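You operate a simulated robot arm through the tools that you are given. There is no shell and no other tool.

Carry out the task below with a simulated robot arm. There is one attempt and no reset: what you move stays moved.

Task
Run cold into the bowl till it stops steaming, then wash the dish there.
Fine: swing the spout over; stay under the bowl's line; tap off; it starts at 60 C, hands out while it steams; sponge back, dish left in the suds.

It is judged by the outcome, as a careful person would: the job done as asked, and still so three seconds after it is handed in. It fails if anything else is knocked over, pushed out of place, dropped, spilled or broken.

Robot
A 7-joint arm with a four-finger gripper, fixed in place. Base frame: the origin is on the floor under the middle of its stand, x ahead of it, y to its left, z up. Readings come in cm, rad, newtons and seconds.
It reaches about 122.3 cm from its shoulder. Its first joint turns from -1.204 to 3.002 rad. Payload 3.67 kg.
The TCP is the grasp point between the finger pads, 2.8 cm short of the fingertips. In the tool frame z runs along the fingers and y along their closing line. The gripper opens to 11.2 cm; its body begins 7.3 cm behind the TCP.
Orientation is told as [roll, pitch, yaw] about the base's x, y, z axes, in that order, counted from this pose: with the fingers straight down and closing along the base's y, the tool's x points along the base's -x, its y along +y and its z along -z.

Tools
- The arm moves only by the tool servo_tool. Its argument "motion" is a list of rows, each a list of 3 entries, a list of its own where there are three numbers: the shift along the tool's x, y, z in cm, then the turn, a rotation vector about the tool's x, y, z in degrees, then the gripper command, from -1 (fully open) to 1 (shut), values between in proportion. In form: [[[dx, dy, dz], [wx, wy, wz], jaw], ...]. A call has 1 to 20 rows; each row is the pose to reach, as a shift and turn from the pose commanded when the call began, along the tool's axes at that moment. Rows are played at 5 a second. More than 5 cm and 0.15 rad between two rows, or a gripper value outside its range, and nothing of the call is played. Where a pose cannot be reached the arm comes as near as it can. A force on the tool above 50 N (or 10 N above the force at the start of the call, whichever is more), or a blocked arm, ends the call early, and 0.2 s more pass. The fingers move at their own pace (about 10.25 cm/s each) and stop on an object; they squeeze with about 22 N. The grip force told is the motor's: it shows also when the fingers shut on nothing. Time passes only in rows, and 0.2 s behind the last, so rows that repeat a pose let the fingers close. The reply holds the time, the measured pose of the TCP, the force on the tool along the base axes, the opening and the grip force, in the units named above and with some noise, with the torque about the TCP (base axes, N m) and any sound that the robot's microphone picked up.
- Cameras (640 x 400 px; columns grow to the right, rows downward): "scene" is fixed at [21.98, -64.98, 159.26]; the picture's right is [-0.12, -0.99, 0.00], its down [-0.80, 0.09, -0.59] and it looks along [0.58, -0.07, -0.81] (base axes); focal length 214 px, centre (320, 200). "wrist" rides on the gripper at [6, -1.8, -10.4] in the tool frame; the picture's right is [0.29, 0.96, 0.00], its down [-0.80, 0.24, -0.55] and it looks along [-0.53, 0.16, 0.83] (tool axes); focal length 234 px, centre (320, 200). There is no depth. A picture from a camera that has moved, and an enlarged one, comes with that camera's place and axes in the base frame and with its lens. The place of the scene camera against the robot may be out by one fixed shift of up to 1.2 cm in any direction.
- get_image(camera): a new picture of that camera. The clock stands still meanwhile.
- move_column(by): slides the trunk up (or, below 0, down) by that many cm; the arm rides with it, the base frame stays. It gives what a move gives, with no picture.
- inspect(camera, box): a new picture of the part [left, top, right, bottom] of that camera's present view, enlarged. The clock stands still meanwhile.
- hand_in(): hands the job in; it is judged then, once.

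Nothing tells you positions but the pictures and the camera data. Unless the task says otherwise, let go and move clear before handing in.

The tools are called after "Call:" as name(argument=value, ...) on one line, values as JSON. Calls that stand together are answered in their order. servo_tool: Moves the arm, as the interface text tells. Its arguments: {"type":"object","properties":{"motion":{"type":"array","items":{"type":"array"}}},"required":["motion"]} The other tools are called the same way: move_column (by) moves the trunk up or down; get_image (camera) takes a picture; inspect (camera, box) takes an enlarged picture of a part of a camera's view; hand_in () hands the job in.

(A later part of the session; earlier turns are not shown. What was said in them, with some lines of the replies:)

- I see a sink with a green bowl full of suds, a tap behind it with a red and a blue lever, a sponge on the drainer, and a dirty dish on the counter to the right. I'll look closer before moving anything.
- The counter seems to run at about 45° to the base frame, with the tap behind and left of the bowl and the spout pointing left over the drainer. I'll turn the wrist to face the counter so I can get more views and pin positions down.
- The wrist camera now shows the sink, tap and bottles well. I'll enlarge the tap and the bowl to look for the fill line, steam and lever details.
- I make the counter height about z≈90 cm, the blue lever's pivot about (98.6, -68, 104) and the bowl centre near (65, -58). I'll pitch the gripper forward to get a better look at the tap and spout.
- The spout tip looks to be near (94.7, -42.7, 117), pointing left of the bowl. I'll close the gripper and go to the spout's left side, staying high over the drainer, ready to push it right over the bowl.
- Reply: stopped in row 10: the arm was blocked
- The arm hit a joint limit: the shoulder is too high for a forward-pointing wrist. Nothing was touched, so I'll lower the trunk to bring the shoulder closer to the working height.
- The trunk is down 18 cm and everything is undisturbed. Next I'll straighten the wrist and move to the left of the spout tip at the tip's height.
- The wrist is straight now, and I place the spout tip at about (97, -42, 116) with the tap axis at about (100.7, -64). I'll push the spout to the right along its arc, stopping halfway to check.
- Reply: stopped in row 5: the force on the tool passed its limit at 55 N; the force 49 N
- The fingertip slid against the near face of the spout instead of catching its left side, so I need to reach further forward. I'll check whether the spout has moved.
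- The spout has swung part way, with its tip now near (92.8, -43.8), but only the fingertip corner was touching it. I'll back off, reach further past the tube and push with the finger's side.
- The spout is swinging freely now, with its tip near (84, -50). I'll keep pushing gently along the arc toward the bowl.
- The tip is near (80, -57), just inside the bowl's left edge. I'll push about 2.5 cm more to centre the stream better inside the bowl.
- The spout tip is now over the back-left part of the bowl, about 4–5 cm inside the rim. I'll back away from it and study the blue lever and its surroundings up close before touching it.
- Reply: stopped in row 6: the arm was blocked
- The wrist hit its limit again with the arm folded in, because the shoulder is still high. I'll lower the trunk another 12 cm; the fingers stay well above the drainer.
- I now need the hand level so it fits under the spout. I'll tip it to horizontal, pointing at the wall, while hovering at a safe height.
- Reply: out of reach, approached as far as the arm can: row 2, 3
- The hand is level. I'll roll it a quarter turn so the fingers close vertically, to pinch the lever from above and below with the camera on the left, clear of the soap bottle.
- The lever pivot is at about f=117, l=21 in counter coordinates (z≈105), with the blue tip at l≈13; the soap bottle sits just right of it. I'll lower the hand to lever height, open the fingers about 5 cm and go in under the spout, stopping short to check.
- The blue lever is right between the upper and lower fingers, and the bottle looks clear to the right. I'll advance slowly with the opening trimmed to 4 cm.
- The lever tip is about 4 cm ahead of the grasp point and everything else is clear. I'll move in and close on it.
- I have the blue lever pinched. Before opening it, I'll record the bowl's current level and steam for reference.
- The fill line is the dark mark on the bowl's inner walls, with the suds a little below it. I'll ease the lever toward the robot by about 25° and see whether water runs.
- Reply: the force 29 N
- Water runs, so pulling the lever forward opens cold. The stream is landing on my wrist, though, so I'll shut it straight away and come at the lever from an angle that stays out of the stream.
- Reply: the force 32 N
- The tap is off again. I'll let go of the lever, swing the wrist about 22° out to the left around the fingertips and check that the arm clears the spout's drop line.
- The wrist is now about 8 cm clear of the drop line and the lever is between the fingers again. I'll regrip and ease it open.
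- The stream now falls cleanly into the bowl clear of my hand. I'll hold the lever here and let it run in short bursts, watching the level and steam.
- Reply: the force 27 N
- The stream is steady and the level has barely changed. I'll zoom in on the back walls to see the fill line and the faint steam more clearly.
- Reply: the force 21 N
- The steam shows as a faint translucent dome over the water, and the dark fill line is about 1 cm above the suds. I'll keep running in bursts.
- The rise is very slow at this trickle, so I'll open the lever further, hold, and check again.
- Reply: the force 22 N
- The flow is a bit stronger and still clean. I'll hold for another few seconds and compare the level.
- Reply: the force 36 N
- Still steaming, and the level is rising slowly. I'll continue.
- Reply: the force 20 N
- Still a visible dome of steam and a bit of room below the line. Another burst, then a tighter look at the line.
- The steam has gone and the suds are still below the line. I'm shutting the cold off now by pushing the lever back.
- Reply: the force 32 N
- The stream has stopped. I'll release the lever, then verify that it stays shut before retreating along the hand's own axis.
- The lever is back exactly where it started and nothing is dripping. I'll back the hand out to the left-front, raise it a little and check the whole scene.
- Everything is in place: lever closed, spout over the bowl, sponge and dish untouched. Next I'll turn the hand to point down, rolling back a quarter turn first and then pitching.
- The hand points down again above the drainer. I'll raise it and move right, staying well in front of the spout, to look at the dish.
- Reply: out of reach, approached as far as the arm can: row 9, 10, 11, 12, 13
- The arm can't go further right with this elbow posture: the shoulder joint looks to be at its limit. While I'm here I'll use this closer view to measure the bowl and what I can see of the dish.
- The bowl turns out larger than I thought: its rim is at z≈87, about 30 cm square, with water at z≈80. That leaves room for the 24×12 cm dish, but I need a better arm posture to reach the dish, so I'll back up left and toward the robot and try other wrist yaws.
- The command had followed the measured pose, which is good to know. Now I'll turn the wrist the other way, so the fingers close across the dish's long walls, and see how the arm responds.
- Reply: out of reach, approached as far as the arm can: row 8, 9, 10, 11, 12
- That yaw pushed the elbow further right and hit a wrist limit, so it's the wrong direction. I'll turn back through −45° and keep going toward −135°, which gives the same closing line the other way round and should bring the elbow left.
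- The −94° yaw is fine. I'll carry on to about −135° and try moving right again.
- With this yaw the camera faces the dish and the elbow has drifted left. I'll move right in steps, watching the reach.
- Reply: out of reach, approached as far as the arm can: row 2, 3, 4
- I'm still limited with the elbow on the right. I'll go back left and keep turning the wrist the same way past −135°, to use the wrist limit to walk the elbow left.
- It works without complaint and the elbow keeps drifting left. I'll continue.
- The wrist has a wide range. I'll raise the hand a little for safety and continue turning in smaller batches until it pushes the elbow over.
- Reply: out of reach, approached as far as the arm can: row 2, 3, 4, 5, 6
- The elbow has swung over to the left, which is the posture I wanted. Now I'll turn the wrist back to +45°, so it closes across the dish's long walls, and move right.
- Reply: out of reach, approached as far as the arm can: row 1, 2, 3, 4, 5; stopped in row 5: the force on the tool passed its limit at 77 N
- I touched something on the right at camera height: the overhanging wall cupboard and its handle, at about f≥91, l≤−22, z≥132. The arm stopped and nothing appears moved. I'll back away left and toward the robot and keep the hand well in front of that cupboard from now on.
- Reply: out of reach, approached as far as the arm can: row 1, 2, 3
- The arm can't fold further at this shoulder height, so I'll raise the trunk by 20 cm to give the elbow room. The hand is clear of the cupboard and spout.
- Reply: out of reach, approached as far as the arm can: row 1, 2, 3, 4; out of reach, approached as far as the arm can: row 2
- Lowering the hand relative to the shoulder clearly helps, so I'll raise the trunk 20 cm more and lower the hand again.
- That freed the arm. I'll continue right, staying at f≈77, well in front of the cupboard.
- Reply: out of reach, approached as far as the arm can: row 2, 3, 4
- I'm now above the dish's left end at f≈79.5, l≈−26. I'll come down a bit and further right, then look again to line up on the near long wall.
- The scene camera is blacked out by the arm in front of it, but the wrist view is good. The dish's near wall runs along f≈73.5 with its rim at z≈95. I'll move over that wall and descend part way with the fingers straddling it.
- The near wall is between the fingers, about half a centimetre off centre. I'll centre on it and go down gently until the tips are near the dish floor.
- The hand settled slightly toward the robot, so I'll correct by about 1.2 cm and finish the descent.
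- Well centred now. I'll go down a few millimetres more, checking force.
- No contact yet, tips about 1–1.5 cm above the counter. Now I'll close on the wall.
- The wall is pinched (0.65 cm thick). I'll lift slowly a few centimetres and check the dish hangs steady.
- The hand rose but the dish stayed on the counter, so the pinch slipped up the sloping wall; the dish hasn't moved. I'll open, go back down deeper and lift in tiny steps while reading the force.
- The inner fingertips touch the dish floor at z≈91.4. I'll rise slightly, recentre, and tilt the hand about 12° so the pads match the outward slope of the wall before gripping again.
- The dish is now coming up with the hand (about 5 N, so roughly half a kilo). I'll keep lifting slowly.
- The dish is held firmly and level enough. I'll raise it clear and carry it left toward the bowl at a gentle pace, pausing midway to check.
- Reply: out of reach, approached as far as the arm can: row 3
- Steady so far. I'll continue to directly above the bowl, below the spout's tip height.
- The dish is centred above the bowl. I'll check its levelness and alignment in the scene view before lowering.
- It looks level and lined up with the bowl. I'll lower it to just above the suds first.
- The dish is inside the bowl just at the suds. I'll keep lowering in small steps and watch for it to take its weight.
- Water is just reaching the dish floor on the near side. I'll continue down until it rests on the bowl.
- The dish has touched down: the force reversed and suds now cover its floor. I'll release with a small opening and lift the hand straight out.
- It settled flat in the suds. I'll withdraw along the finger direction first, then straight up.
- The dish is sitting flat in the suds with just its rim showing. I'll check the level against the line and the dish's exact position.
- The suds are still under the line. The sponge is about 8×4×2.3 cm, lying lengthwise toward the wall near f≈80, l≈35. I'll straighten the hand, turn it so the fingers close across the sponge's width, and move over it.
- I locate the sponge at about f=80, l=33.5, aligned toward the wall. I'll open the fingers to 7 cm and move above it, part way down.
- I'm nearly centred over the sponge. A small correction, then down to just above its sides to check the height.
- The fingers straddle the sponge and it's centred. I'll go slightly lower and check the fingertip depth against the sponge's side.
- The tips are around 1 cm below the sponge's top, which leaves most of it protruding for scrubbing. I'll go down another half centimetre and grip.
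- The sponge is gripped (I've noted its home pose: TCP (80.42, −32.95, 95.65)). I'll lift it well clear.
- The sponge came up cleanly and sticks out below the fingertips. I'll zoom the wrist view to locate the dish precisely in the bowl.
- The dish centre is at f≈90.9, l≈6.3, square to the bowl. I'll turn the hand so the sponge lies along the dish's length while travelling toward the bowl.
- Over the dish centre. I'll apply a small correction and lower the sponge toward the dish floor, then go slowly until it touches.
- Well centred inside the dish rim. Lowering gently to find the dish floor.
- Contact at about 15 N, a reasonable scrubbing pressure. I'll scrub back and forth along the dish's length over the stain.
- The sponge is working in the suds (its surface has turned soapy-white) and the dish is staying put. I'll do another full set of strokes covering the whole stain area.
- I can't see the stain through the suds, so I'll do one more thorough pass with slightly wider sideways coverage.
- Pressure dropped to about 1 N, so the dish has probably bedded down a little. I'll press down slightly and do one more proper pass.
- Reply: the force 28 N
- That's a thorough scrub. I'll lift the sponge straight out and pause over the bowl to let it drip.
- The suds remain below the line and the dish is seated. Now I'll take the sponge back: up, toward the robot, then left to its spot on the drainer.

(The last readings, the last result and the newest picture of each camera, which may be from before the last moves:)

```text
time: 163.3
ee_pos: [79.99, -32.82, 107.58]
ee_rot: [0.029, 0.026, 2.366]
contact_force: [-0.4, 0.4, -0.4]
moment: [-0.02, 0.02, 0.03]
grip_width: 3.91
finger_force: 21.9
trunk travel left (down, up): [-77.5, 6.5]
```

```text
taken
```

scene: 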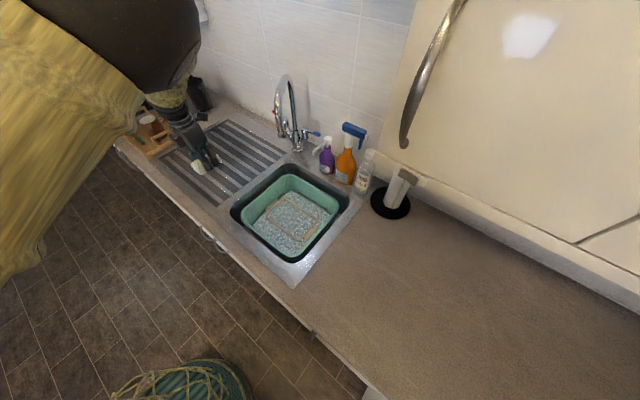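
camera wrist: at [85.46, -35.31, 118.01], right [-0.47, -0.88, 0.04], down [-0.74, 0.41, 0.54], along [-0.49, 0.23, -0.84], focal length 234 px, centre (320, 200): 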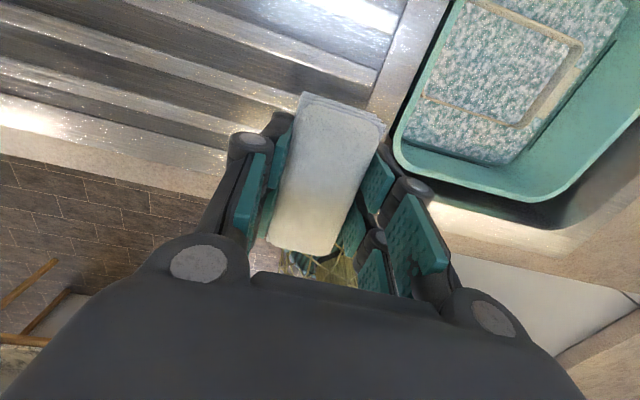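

I'm above the sponge's home spot with the same orientation. A small sideways correction, then lower until it touches the drainer.

Call:
servo_tool(motion=[[[0, -0.3, 3], [0, 0, 0], 1], [[0, -0.57, 6.5], [0, 0, 0], 1], [[0, -0.57, 9.5], [0, 0, 0], 1], [[0, -0.57, 11.2], [0, 0, 0], 1]])

Call:
get_image(camera="wrist")

Call:
inspect(camera="scene", box=[190, 150, 260, 210])

```text
time: 164.3
ee_pos: [80.21, -32.94, 96.58]
ee_rot: [0.028, 0.023, 2.364]
contact_force: [-0.1, 0.1, 0.0]
moment: [0.04, 0.03, 0.02]
grip_width: 3.92
finger_force: 21.9
trunk travel left (down, up): [-77.5, 6.5]
```

```text
taken
camera wrist: at [85.69, -35.4, 106.84], right [-0.47, -0.88, 0.03], down [-0.73, 0.41, 0.54], along [-0.49, 0.23, -0.84], focal length 234 px, centre (320, 200)
```

wrist: 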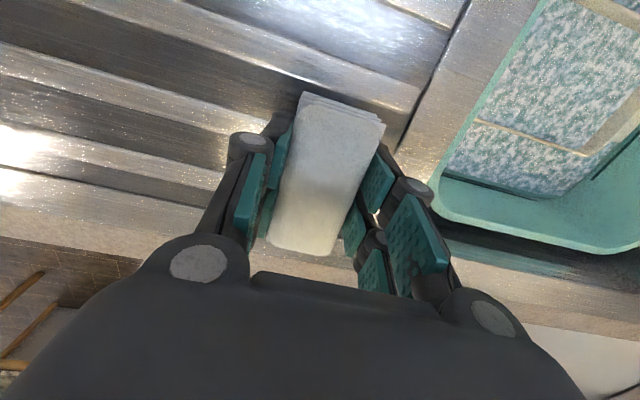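

```text
6.67 times, centred on (225, 180) of scene
camera zoom: at [21.98, -64.98, 159.26], right [-0.12, -0.99, 0.0], down [-0.8, 0.09, -0.59], along [0.58, -0.07, -0.81], focal length 1430 px, centre (953, 333)
```

zoom: 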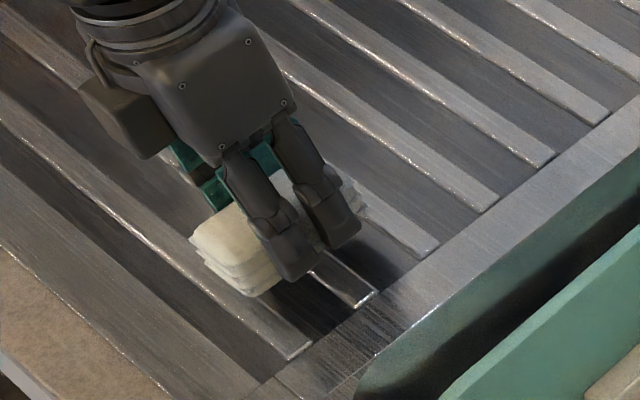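

Call:
servo_tool(motion=[[[0.1, 0, 0.4], [0, 0, 0], 1], [[0.15, 0, 0.9], [0, 0, 0], 1]])

Call:
servo_tool(motion=[[[0, 0, 0.4], [0, 0, 0], 1], [[0, 0, 0.6], [0, 0, 0], 1]])

```text
time: 164.9
ee_pos: [80.16, -33.13, 95.57]
ee_rot: [0.026, 0.025, 2.363]
contact_force: [-0.5, 0.2, -0.8]
moment: [0.02, -0.04, -0.01]
grip_width: 3.94
finger_force: 21.8
trunk travel left (down, up): [-77.5, 6.5]
```

```text
time: 165.5
ee_pos: [80.28, -33.06, 95.01]
ee_rot: [0.03, 0.027, 2.363]
contact_force: [0.3, 0.3, 0.0]
moment: [0.0, 0.02, 0.01]
grip_width: 3.92
finger_force: 21.9
trunk travel left (down, up): [-77.5, 6.5]
```

Call:
servo_tool(motion=[[[0, 0, 0.3], [0, 0, 0], 1], [[0, 0, 0.6], [0, 0, 0], 1]])

Call:
inspect(camera="scene", box=[200, 165, 250, 205])

```text
time: 166.1
ee_pos: [80.21, -33.05, 94.71]
ee_rot: [0.028, 0.03, 2.361]
contact_force: [-0.4, -3.8, 22.1]
moment: [0.16, -0.08, 0.02]
grip_width: 3.94
finger_force: 22.4
trunk travel left (down, up): [-77.5, 6.5]
```

```text
10.00 times, centred on (225, 185) of scene
camera zoom: at [21.98, -64.98, 159.26], right [-0.12, -0.99, 0.0], down [-0.8, 0.09, -0.59], along [0.58, -0.07, -0.81], focal length 2145 px, centre (1270, 350)
```

zoom: 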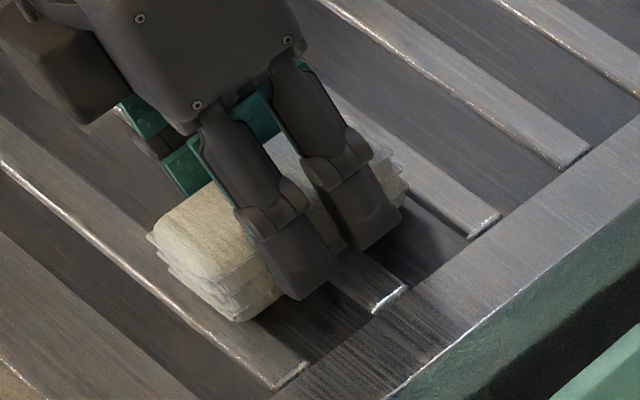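

It's resting in its original spot. I'll ease the pressure, open, and lift away.

Call:
servo_tool(motion=[[[0, 0, -0.25], [0, 0, 0], 1], [[0, 0, -0.25], [0, 0, 0], 0.2], [[0, 0, -0.25], [0, 0, 0], -0.1], [[0, 0, -0.25], [0, 0, 0], -0.2], [[0, 0, -1.5], [0, 0, 0], -0.2], [[0, 0, -4.5], [0, 0, 0], -0.2], [[0, 0, -8.5], [0, 0, 0], -0.2], [[0, 0, -12.5], [0, 0, 0], -0.2], [[0, 0, -16.5], [0, 0, 0], -0.2]])

Call:
get_image(camera="wrist")

Call:
inspect(camera="scene", box=[190, 150, 260, 210])

```text
time: 168.1
ee_pos: [80.12, -32.47, 110.99]
ee_rot: [0.031, 0.026, 2.363]
contact_force: [0.1, 0.1, 0.2]
moment: [-0.02, -0.02, -0.04]
grip_width: 6.72
finger_force: 0.1
trunk travel left (down, up): [-77.5, 6.5]
```

```text
taken
camera wrist: at [85.57, -34.89, 121.41], right [-0.47, -0.88, 0.04], down [-0.74, 0.41, 0.54], along [-0.49, 0.23, -0.84], focal length 234 px, centre (320, 200)
```

wrist: 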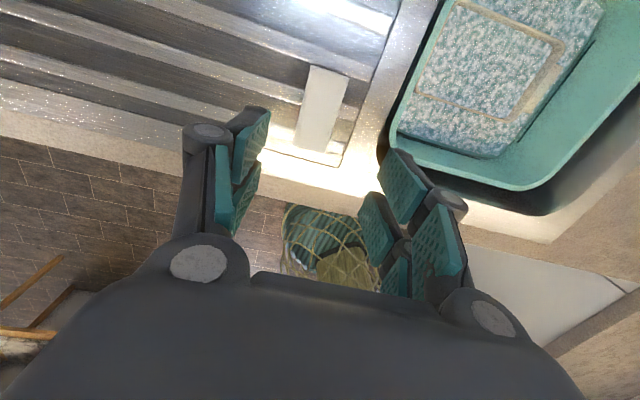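

```text
6.67 times, centred on (225, 180) of scene
camera zoom: at [21.98, -64.98, 159.26], right [-0.12, -0.99, 0.0], down [-0.8, 0.09, -0.59], along [0.58, -0.07, -0.81], focal length 1430 px, centre (953, 333)
```

zoom: 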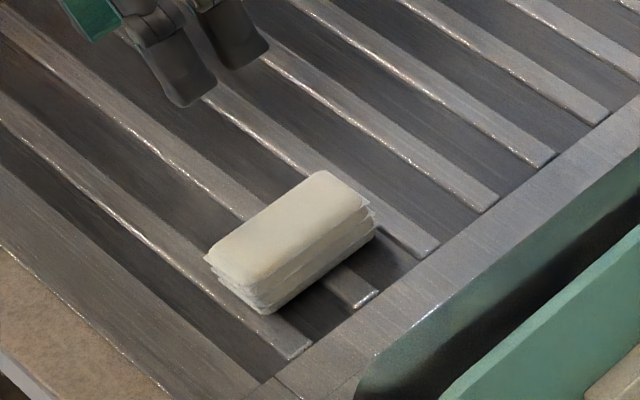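

The sponge is back in its original place. Before finishing I want to confirm the dish is actually clean, so I'll first locate it precisely again.

Call:
inspect(camera="wrist", box=[380, 0, 640, 200])

Call:
inspect(camera="scene", box=[225, 150, 355, 270])

```text
2.00 times, centred on (510, 100) of wrist
camera zoom: at [85.57, -34.89, 121.41], right [-0.47, -0.88, 0.04], down [-0.74, 0.41, 0.54], along [-0.49, 0.23, -0.84], focal length 468 px, centre (-60, 400)
```

zoom: 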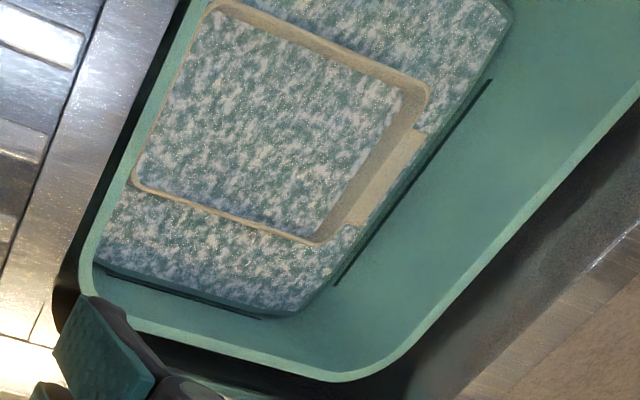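

```text
3.33 times, centred on (290, 210) of scene
camera zoom: at [21.98, -64.98, 159.26], right [-0.12, -0.99, 0.0], down [-0.8, 0.09, -0.59], along [0.58, -0.07, -0.81], focal length 715 px, centre (420, 167)
```

zoom: 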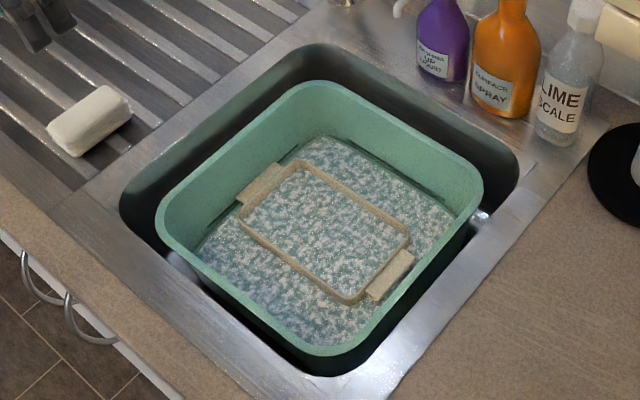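

The dish has shifted about 2 cm left in the bowl but sits flat. I'll briefly lift it by its near wall, just enough to see whether the stain is gone, turning the hand on the way over.

Call:
servo_tool(motion=[[[0, 2, 0.2], [0, 0, 7.5], 0.4], [[0.1, 4, 0.5], [0, 0, 15], 0.4], [[0.1, 6, 0.7], [0, 0, 22.5], 0.4], [[0.2, 8, 1], [0, 0, 30], 0.4], [[0.2, 10, 1.2], [0, 0, 37.5], 0.4], [[0.3, 12, 1.5], [0, 0, 45], 0.4], [[0.3, 14, 1.7], [0, 0, 52.5], 0.4], [[0.4, 16.5, 2], [0, 0, 60], 0.4], [[0.4, 18.5, 2.2], [0, 0, 67.5], 0.4], [[0.5, 20.5, 2.5], [0, 0, 75], 0.4], [[0.5, 23, 2.7], [0, 0, 82.5], 0.4], [[0.5, 25, 3], [0, 0, 90], 0.4]])

Call:
servo_tool(motion=[[[0, 0, 2], [6.1, 0, 0], 0.4], [[0, 0, 4], [12.2, 0, 0], 0.4], [[0, 0, 8], [12.2, 0, 0], 0.4], [[0, 0, 12], [12.2, 0, 0], 0.4]])

Call:
get_image(camera="wrist")

```text
time: 170.7
ee_pos: [63.05, -50.57, 108.63]
ee_rot: [-0.025, 0.028, 0.791]
contact_force: [0.3, -1.0, -0.6]
moment: [-0.01, -0.02, -0.01]
grip_width: 3.36
finger_force: 0.1
trunk travel left (down, up): [-77.5, 6.5]
```

```text
time: 171.7
ee_pos: [63.05, -51.25, 96.49]
ee_rot: [-0.237, 0.028, 0.792]
contact_force: [-0.3, -0.8, -0.4]
moment: [0.02, 0.06, 0.01]
grip_width: 3.33
finger_force: 0.2
trunk travel left (down, up): [-77.5, 6.5]
```

```text
taken
camera wrist: at [58.59, -54.72, 107.09], right [-0.87, 0.44, -0.22], down [0.31, 0.83, 0.46], along [0.38, 0.33, -0.86], focal length 234 px, centre (320, 200)
```

wrist: 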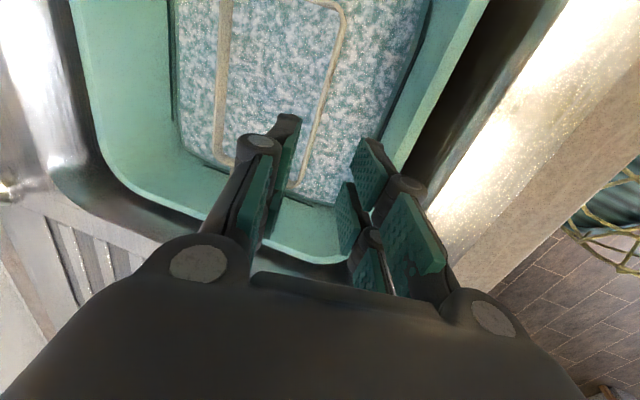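

Call:
servo_tool(motion=[[[0, 0, 4], [0, 0, 0], 0.4], [[0, 0, 8], [0, 0, 0], 0.4], [[0, 0, 11], [0, 0, 0], 0.4], [[0, 0, 13], [0, 0, 0], 0.4]])

Call:
get_image(camera="wrist")

```text
time: 172.7
ee_pos: [65.02, -53.53, 83.94]
ee_rot: [-0.238, 0.028, 0.792]
contact_force: [0.9, 0.4, 0.3]
moment: [-0.02, -0.02, 0.02]
grip_width: 3.35
finger_force: 0.0
trunk travel left (down, up): [-77.5, 6.5]
```

```text
taken
camera wrist: at [60.46, -57.11, 94.48], right [-0.87, 0.44, -0.22], down [0.31, 0.83, 0.46], along [0.38, 0.33, -0.86], focal length 234 px, centre (320, 200)
```

wrist: 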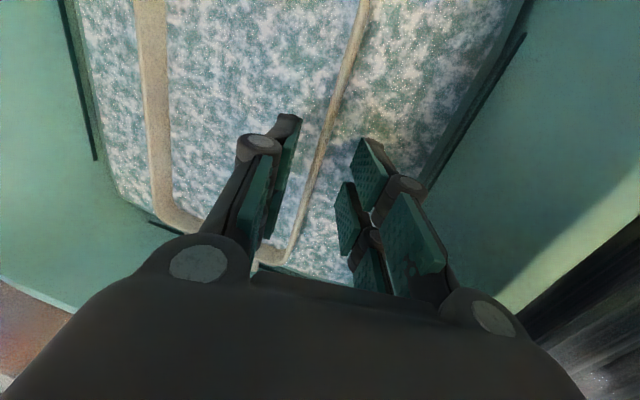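

The near rim runs right between the fingers. I'll go the last few centimetres down and grip.

Call:
servo_tool(motion=[[[0, 0, 1.5], [0, 0, 0], 0.4], [[0, 0, 3], [0, 0, 0], 0.4], [[0, 0, 4], [0, 0, 0], 0.4]])

Call:
servo_tool(motion=[[[0, 0, 0], [0, 0, 0], 0.7], [[0, 0, 0], [0, 0, 0], 0.9], [[0, 0, 0], [0, 0, 0], 1], [[0, 0, 0], [0, 0, 0], 1], [[0, 0, 0], [0, 0, 0], 1]])

Call:
get_image(camera="wrist")

```text
time: 173.5
ee_pos: [65.58, -54.22, 80.05]
ee_rot: [-0.239, 0.029, 0.791]
contact_force: [0.2, 0.7, 0.2]
moment: [0.0, -0.02, 0.04]
grip_width: 3.38
finger_force: 0.1
trunk travel left (down, up): [-77.5, 6.5]
```

```text
time: 174.7
ee_pos: [65.58, -54.3, 80.21]
ee_rot: [-0.239, 0.029, 0.792]
contact_force: [0.1, -0.9, -2.3]
moment: [0.22, 0.2, -0.04]
grip_width: 0.59
finger_force: 22.4
trunk travel left (down, up): [-77.5, 6.5]
```

```text
taken
camera wrist: at [61.02, -57.81, 90.66], right [-0.87, 0.44, -0.22], down [0.31, 0.83, 0.46], along [0.38, 0.33, -0.86], focal length 234 px, centre (320, 200)
```

wrist: 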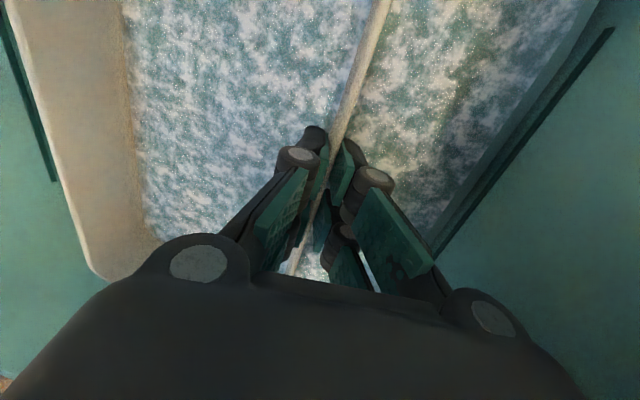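

Gripped firmly. I'll lift slowly just enough for the dish floor to clear the water.

Call:
servo_tool(motion=[[[0, -0.1, -0.5], [0, 0, 0], 1], [[0, -0.25, -1.0], [0, 0, 0], 1], [[0, -0.4, -1.6], [0, 0, 0], 1], [[0, -0.5, -2.2], [0, 0, 0], 1], [[0, -0.7, -2.8], [0, 0, 0], 1]])

Call:
get_image(camera="wrist")

```text
time: 175.9
ee_pos: [65.62, -54.26, 83.11]
ee_rot: [-0.238, 0.029, 0.792]
contact_force: [-0.9, -0.1, -4.7]
moment: [0.19, 0.25, 0.02]
grip_width: 0.57
finger_force: 22.1
trunk travel left (down, up): [-77.5, 6.5]
```

```text
taken
camera wrist: at [61.1, -57.75, 93.6], right [-0.87, 0.44, -0.22], down [0.31, 0.83, 0.46], along [0.38, 0.33, -0.86], focal length 234 px, centre (320, 200)
```

wrist: 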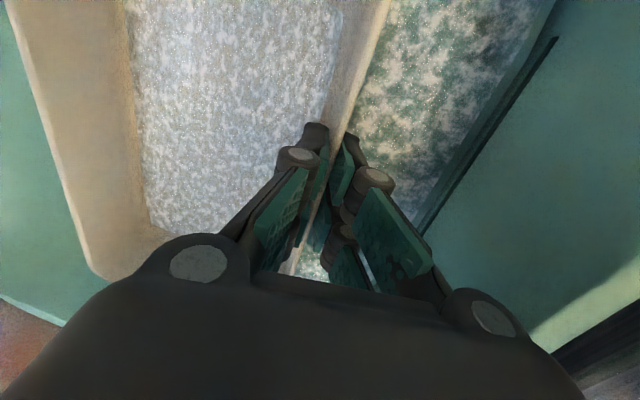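

Call:
inspect(camera="wrist", box=[100, 0, 400, 190])

```text
2.11 times, centred on (250, 95) of wrist
camera zoom: at [61.1, -57.75, 93.6], right [-0.87, 0.44, -0.22], down [0.31, 0.83, 0.46], along [0.38, 0.33, -0.86], focal length 493 px, centre (467, 421)
```

zoom: 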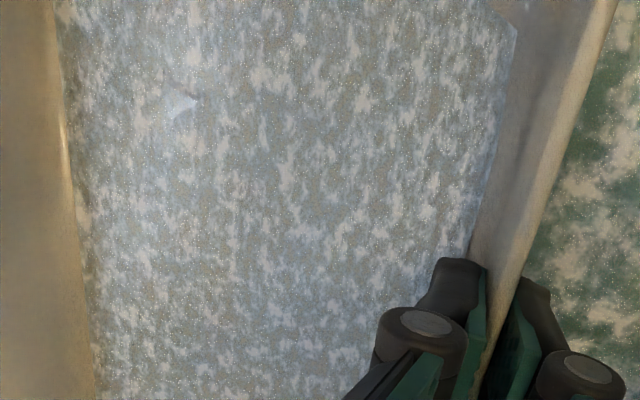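

No brown stain is visible through the thin film, just one tiny pale spot. I'll lift another 1.5 cm to see the bare floor clearly.

Call:
servo_tool(motion=[[[0, -0.15, -0.7], [0, 0, 0], 1], [[0, -0.3, -1.3], [0, 0, 0], 1], [[0, -0.45, -2.0], [0, 0, 0], 1]])

Call:
inspect(camera="wrist", box=[60, 0, 400, 215])

```text
time: 176.7
ee_pos: [65.6, -54.18, 84.97]
ee_rot: [-0.239, 0.029, 0.793]
contact_force: [0.4, 0.3, -5.2]
moment: [0.21, 0.23, -0.01]
grip_width: 0.62
finger_force: 22.2
trunk travel left (down, up): [-77.5, 6.5]
```

```text
1.86 times, centred on (230, 108) of wrist
camera zoom: at [61.09, -57.73, 95.59], right [-0.87, 0.44, -0.22], down [0.31, 0.83, 0.46], along [0.38, 0.33, -0.86], focal length 436 px, centre (487, 372)
```

zoom: 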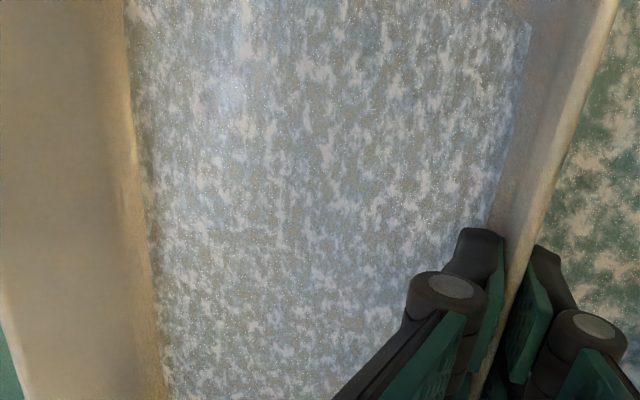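

The floor shows no stain, only a soapy film, so it's washed. I'll set the dish back down in the suds, nudged slightly toward the bowl's centre.

Call:
servo_tool(motion=[[[0.4, 0.3, 1.2], [0, 0, 0], 1], [[0.8, 0.6, 2.4], [0, 0, 0], 1], [[0.8, 0.9, 3.6], [0, 0, 0], 1], [[0.8, 1.05, 4.4], [0, 0, 0], 1]])

Call:
servo_tool(motion=[[[0, 0.1, 0.4], [0, 0, 0], 1], [[0, 0.2, 0.8], [0, 0, 0], 1]])

```text
time: 177.7
ee_pos: [64.95, -55.01, 80.41]
ee_rot: [-0.236, 0.031, 0.791]
contact_force: [-0.3, 0.0, -5.6]
moment: [0.22, 0.29, -0.03]
grip_width: 0.6
finger_force: 21.9
trunk travel left (down, up): [-77.5, 6.5]
```

```text
time: 178.3
ee_pos: [64.95, -54.79, 80.05]
ee_rot: [-0.243, 0.029, 0.793]
contact_force: [-1.1, -1.4, 18.4]
moment: [-0.14, 0.46, 0.43]
grip_width: 0.6
finger_force: 22.1
trunk travel left (down, up): [-77.5, 6.5]
```

It's down. I'll release gently and withdraw along the finger direction.

Call:
servo_tool(motion=[[[0, 0, -0.2], [0, 0, 0], 0.9], [[0, 0, -0.3], [0, 0, 0], 0.75], [[0, 0, -0.3], [0, 0, 0], 0.65], [[0, 0, -0.3], [0, 0, 0], 0.65], [[0, 0, -1.5], [0, 0, 0], 0.65], [[0, 0, -3], [0, 0, 0], 0.65], [[0, 0, -5], [0, 0, 0], 0.65], [[0, -0.5, -9], [0, 0, 0], 0.65], [[0, -1, -13], [0, 0, 0], 0.65], [[0, -1.5, -17], [0, 0, 0], 0.65], [[0, -2, -21], [0, 0, 0], 0.65], [[0, -2.5, -25], [0, 0, 0], 0.65]])

Call:
get_image(camera="wrist")

Call:
get_image(camera="scene")

```text
time: 180.9
ee_pos: [62.81, -51.77, 104.81]
ee_rot: [-0.24, 0.028, 0.792]
contact_force: [0.7, -0.6, 0.8]
moment: [0.02, -0.05, 0.0]
grip_width: 1.96
finger_force: 0.1
trunk travel left (down, up): [-77.5, 6.5]
```

```text
taken
camera wrist: at [58.33, -55.24, 115.32], right [-0.87, 0.44, -0.22], down [0.31, 0.83, 0.46], along [0.39, 0.33, -0.86], focal length 234 px, centre (320, 200)
```

wrist: 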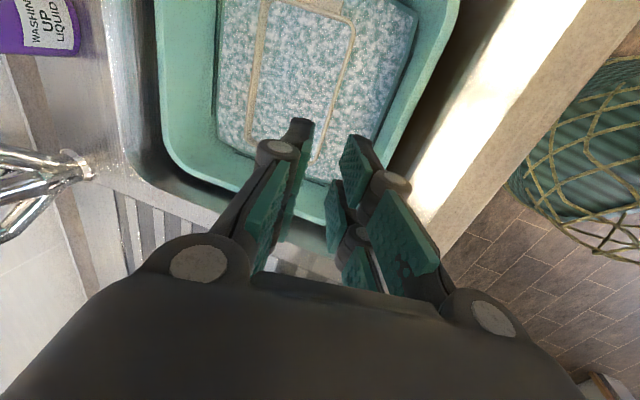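

```text
taken
```

scene: 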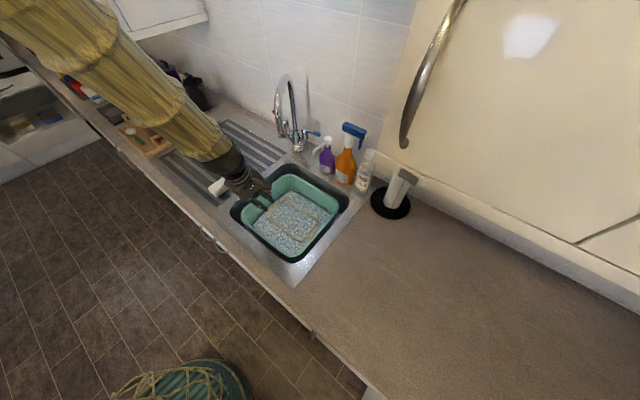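

The dish is back in the suds. I'll move the arm well clear and do a final inspection of everything.

Call:
servo_tool(motion=[[[0, 0.7, -3.5], [0, 0, 0], 0.65], [[0, 1.5, -7], [-4, 0, 0], 0.65], [[0, 2.2, -10.5], [-8, 0, 0], 0.65], [[0, 3, -14], [-12, 0, 0], 0.65]])

Call:
inspect(camera="scene", box=[225, 150, 355, 270])

Call:
inspect(camera="scene", box=[240, 70, 420, 220])

Call:
get_image(camera="wrist")

```text
time: 181.9
ee_pos: [58.54, -47.14, 117.69]
ee_rot: [-0.032, 0.027, 0.791]
contact_force: [-0.8, 0.8, 0.3]
moment: [-0.03, -0.02, 0.03]
grip_width: 1.96
finger_force: 0.1
trunk travel left (down, up): [-77.5, 6.5]
```

```text
3.33 times, centred on (290, 210) of scene
camera zoom: at [21.98, -64.98, 159.26], right [-0.12, -0.99, 0.0], down [-0.8, 0.09, -0.59], along [0.58, -0.07, -0.81], focal length 715 px, centre (420, 167)
```

zoom: 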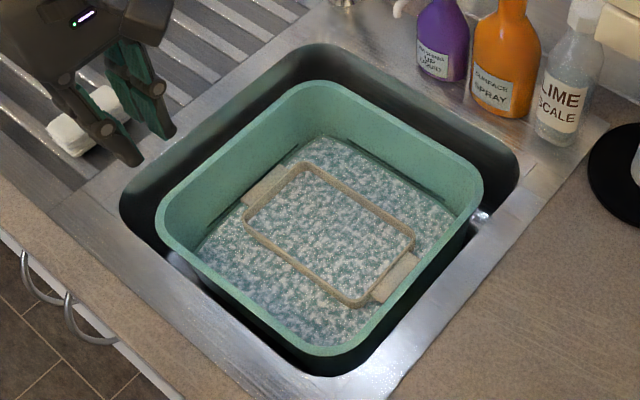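

```text
2.67 times, centred on (330, 145) of scene
camera zoom: at [21.98, -64.98, 159.26], right [-0.12, -0.99, 0.0], down [-0.8, 0.09, -0.59], along [0.58, -0.07, -0.81], focal length 572 px, centre (293, 347)
```

zoom: 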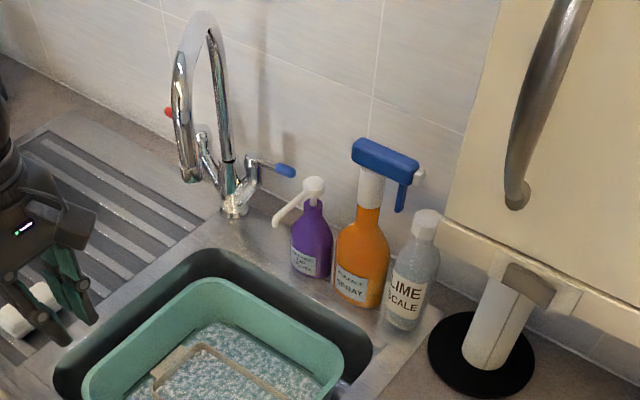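

```text
taken
camera wrist: at [55.58, -52.18, 128.19], right [-0.88, 0.47, -0.02], down [0.39, 0.76, 0.52], along [0.26, 0.46, -0.85], focal length 234 px, centre (320, 200)
```

wrist: 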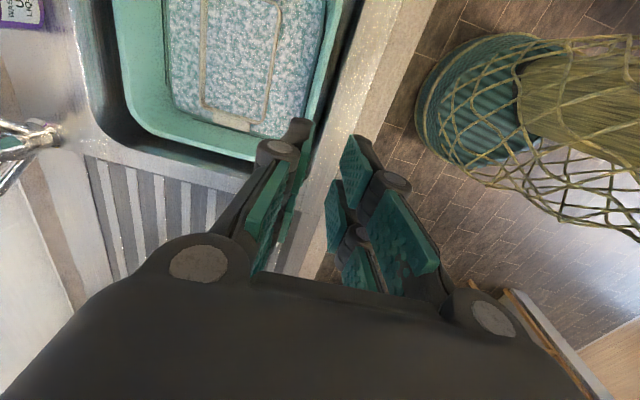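

Call:
inspect(camera="scene", box=[250, 165, 330, 215])

Call:
get_image(camera="scene")

```text
8.00 times, centred on (290, 190) of scene
camera zoom: at [21.98, -64.98, 159.26], right [-0.12, -0.99, 0.0], down [-0.8, 0.09, -0.59], along [0.58, -0.07, -0.81], focal length 1716 px, centre (560, 280)
```

zoom: 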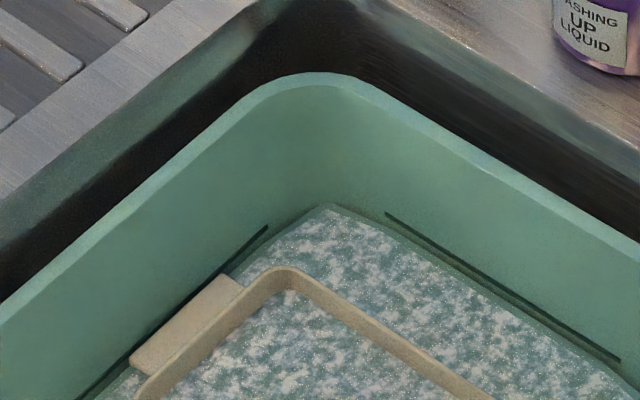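

```text
taken
```

scene: 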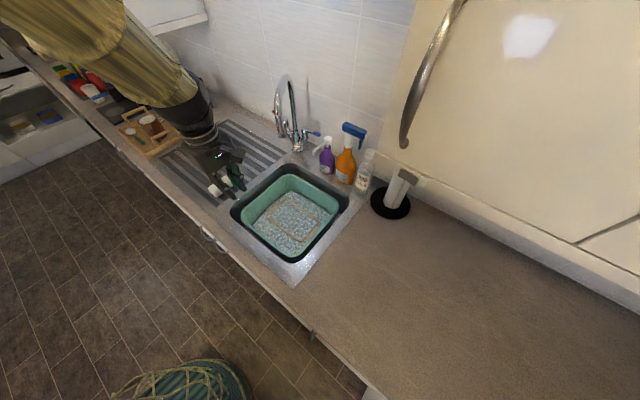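

Everything checks out in the pictures. The water is below the bowl's line with no steam, the tap is off with the spout over the bowl, the washed dish sits in the suds, the sponge is back in its place, and the bottles and cupboard look undisturbed. The arm is clear, so I'm handing in.

Call:
hand_in()

```text
The job is handed in.
```

I cooled the bowl with cold water until the steam cleared, washed the dish in it, and handed the job in. No verdict came back.

- **Tap and bowl:** The spout is over the bowl and the cold tap is off. The water stayed below the bowl's line, and my hand stayed out of it until the steam had gone.
- **Dish:** I scrubbed it in several passes, then lifted it briefly to check. I saw no stain on the floor of the dish, only a soapy film. It is back in the suds, lying flat on the bottom of the bowl.
- **Sponge:** It is back in its spot on the drainer, to within a few millimetres. It is now white with suds.

Two things went wrong along the way:

- **First opening of the tap:** The stream ran onto my wrist for about a second. I shut the tap and came at it from another angle. I saw no spill on the counter.
- **Wall cupboard:** While I was moving toward the dish, the hand hit the cupboard on the right, or its handle, at about 77 N, and the arm stopped. The cupboard and handle look unmoved in the pictures.
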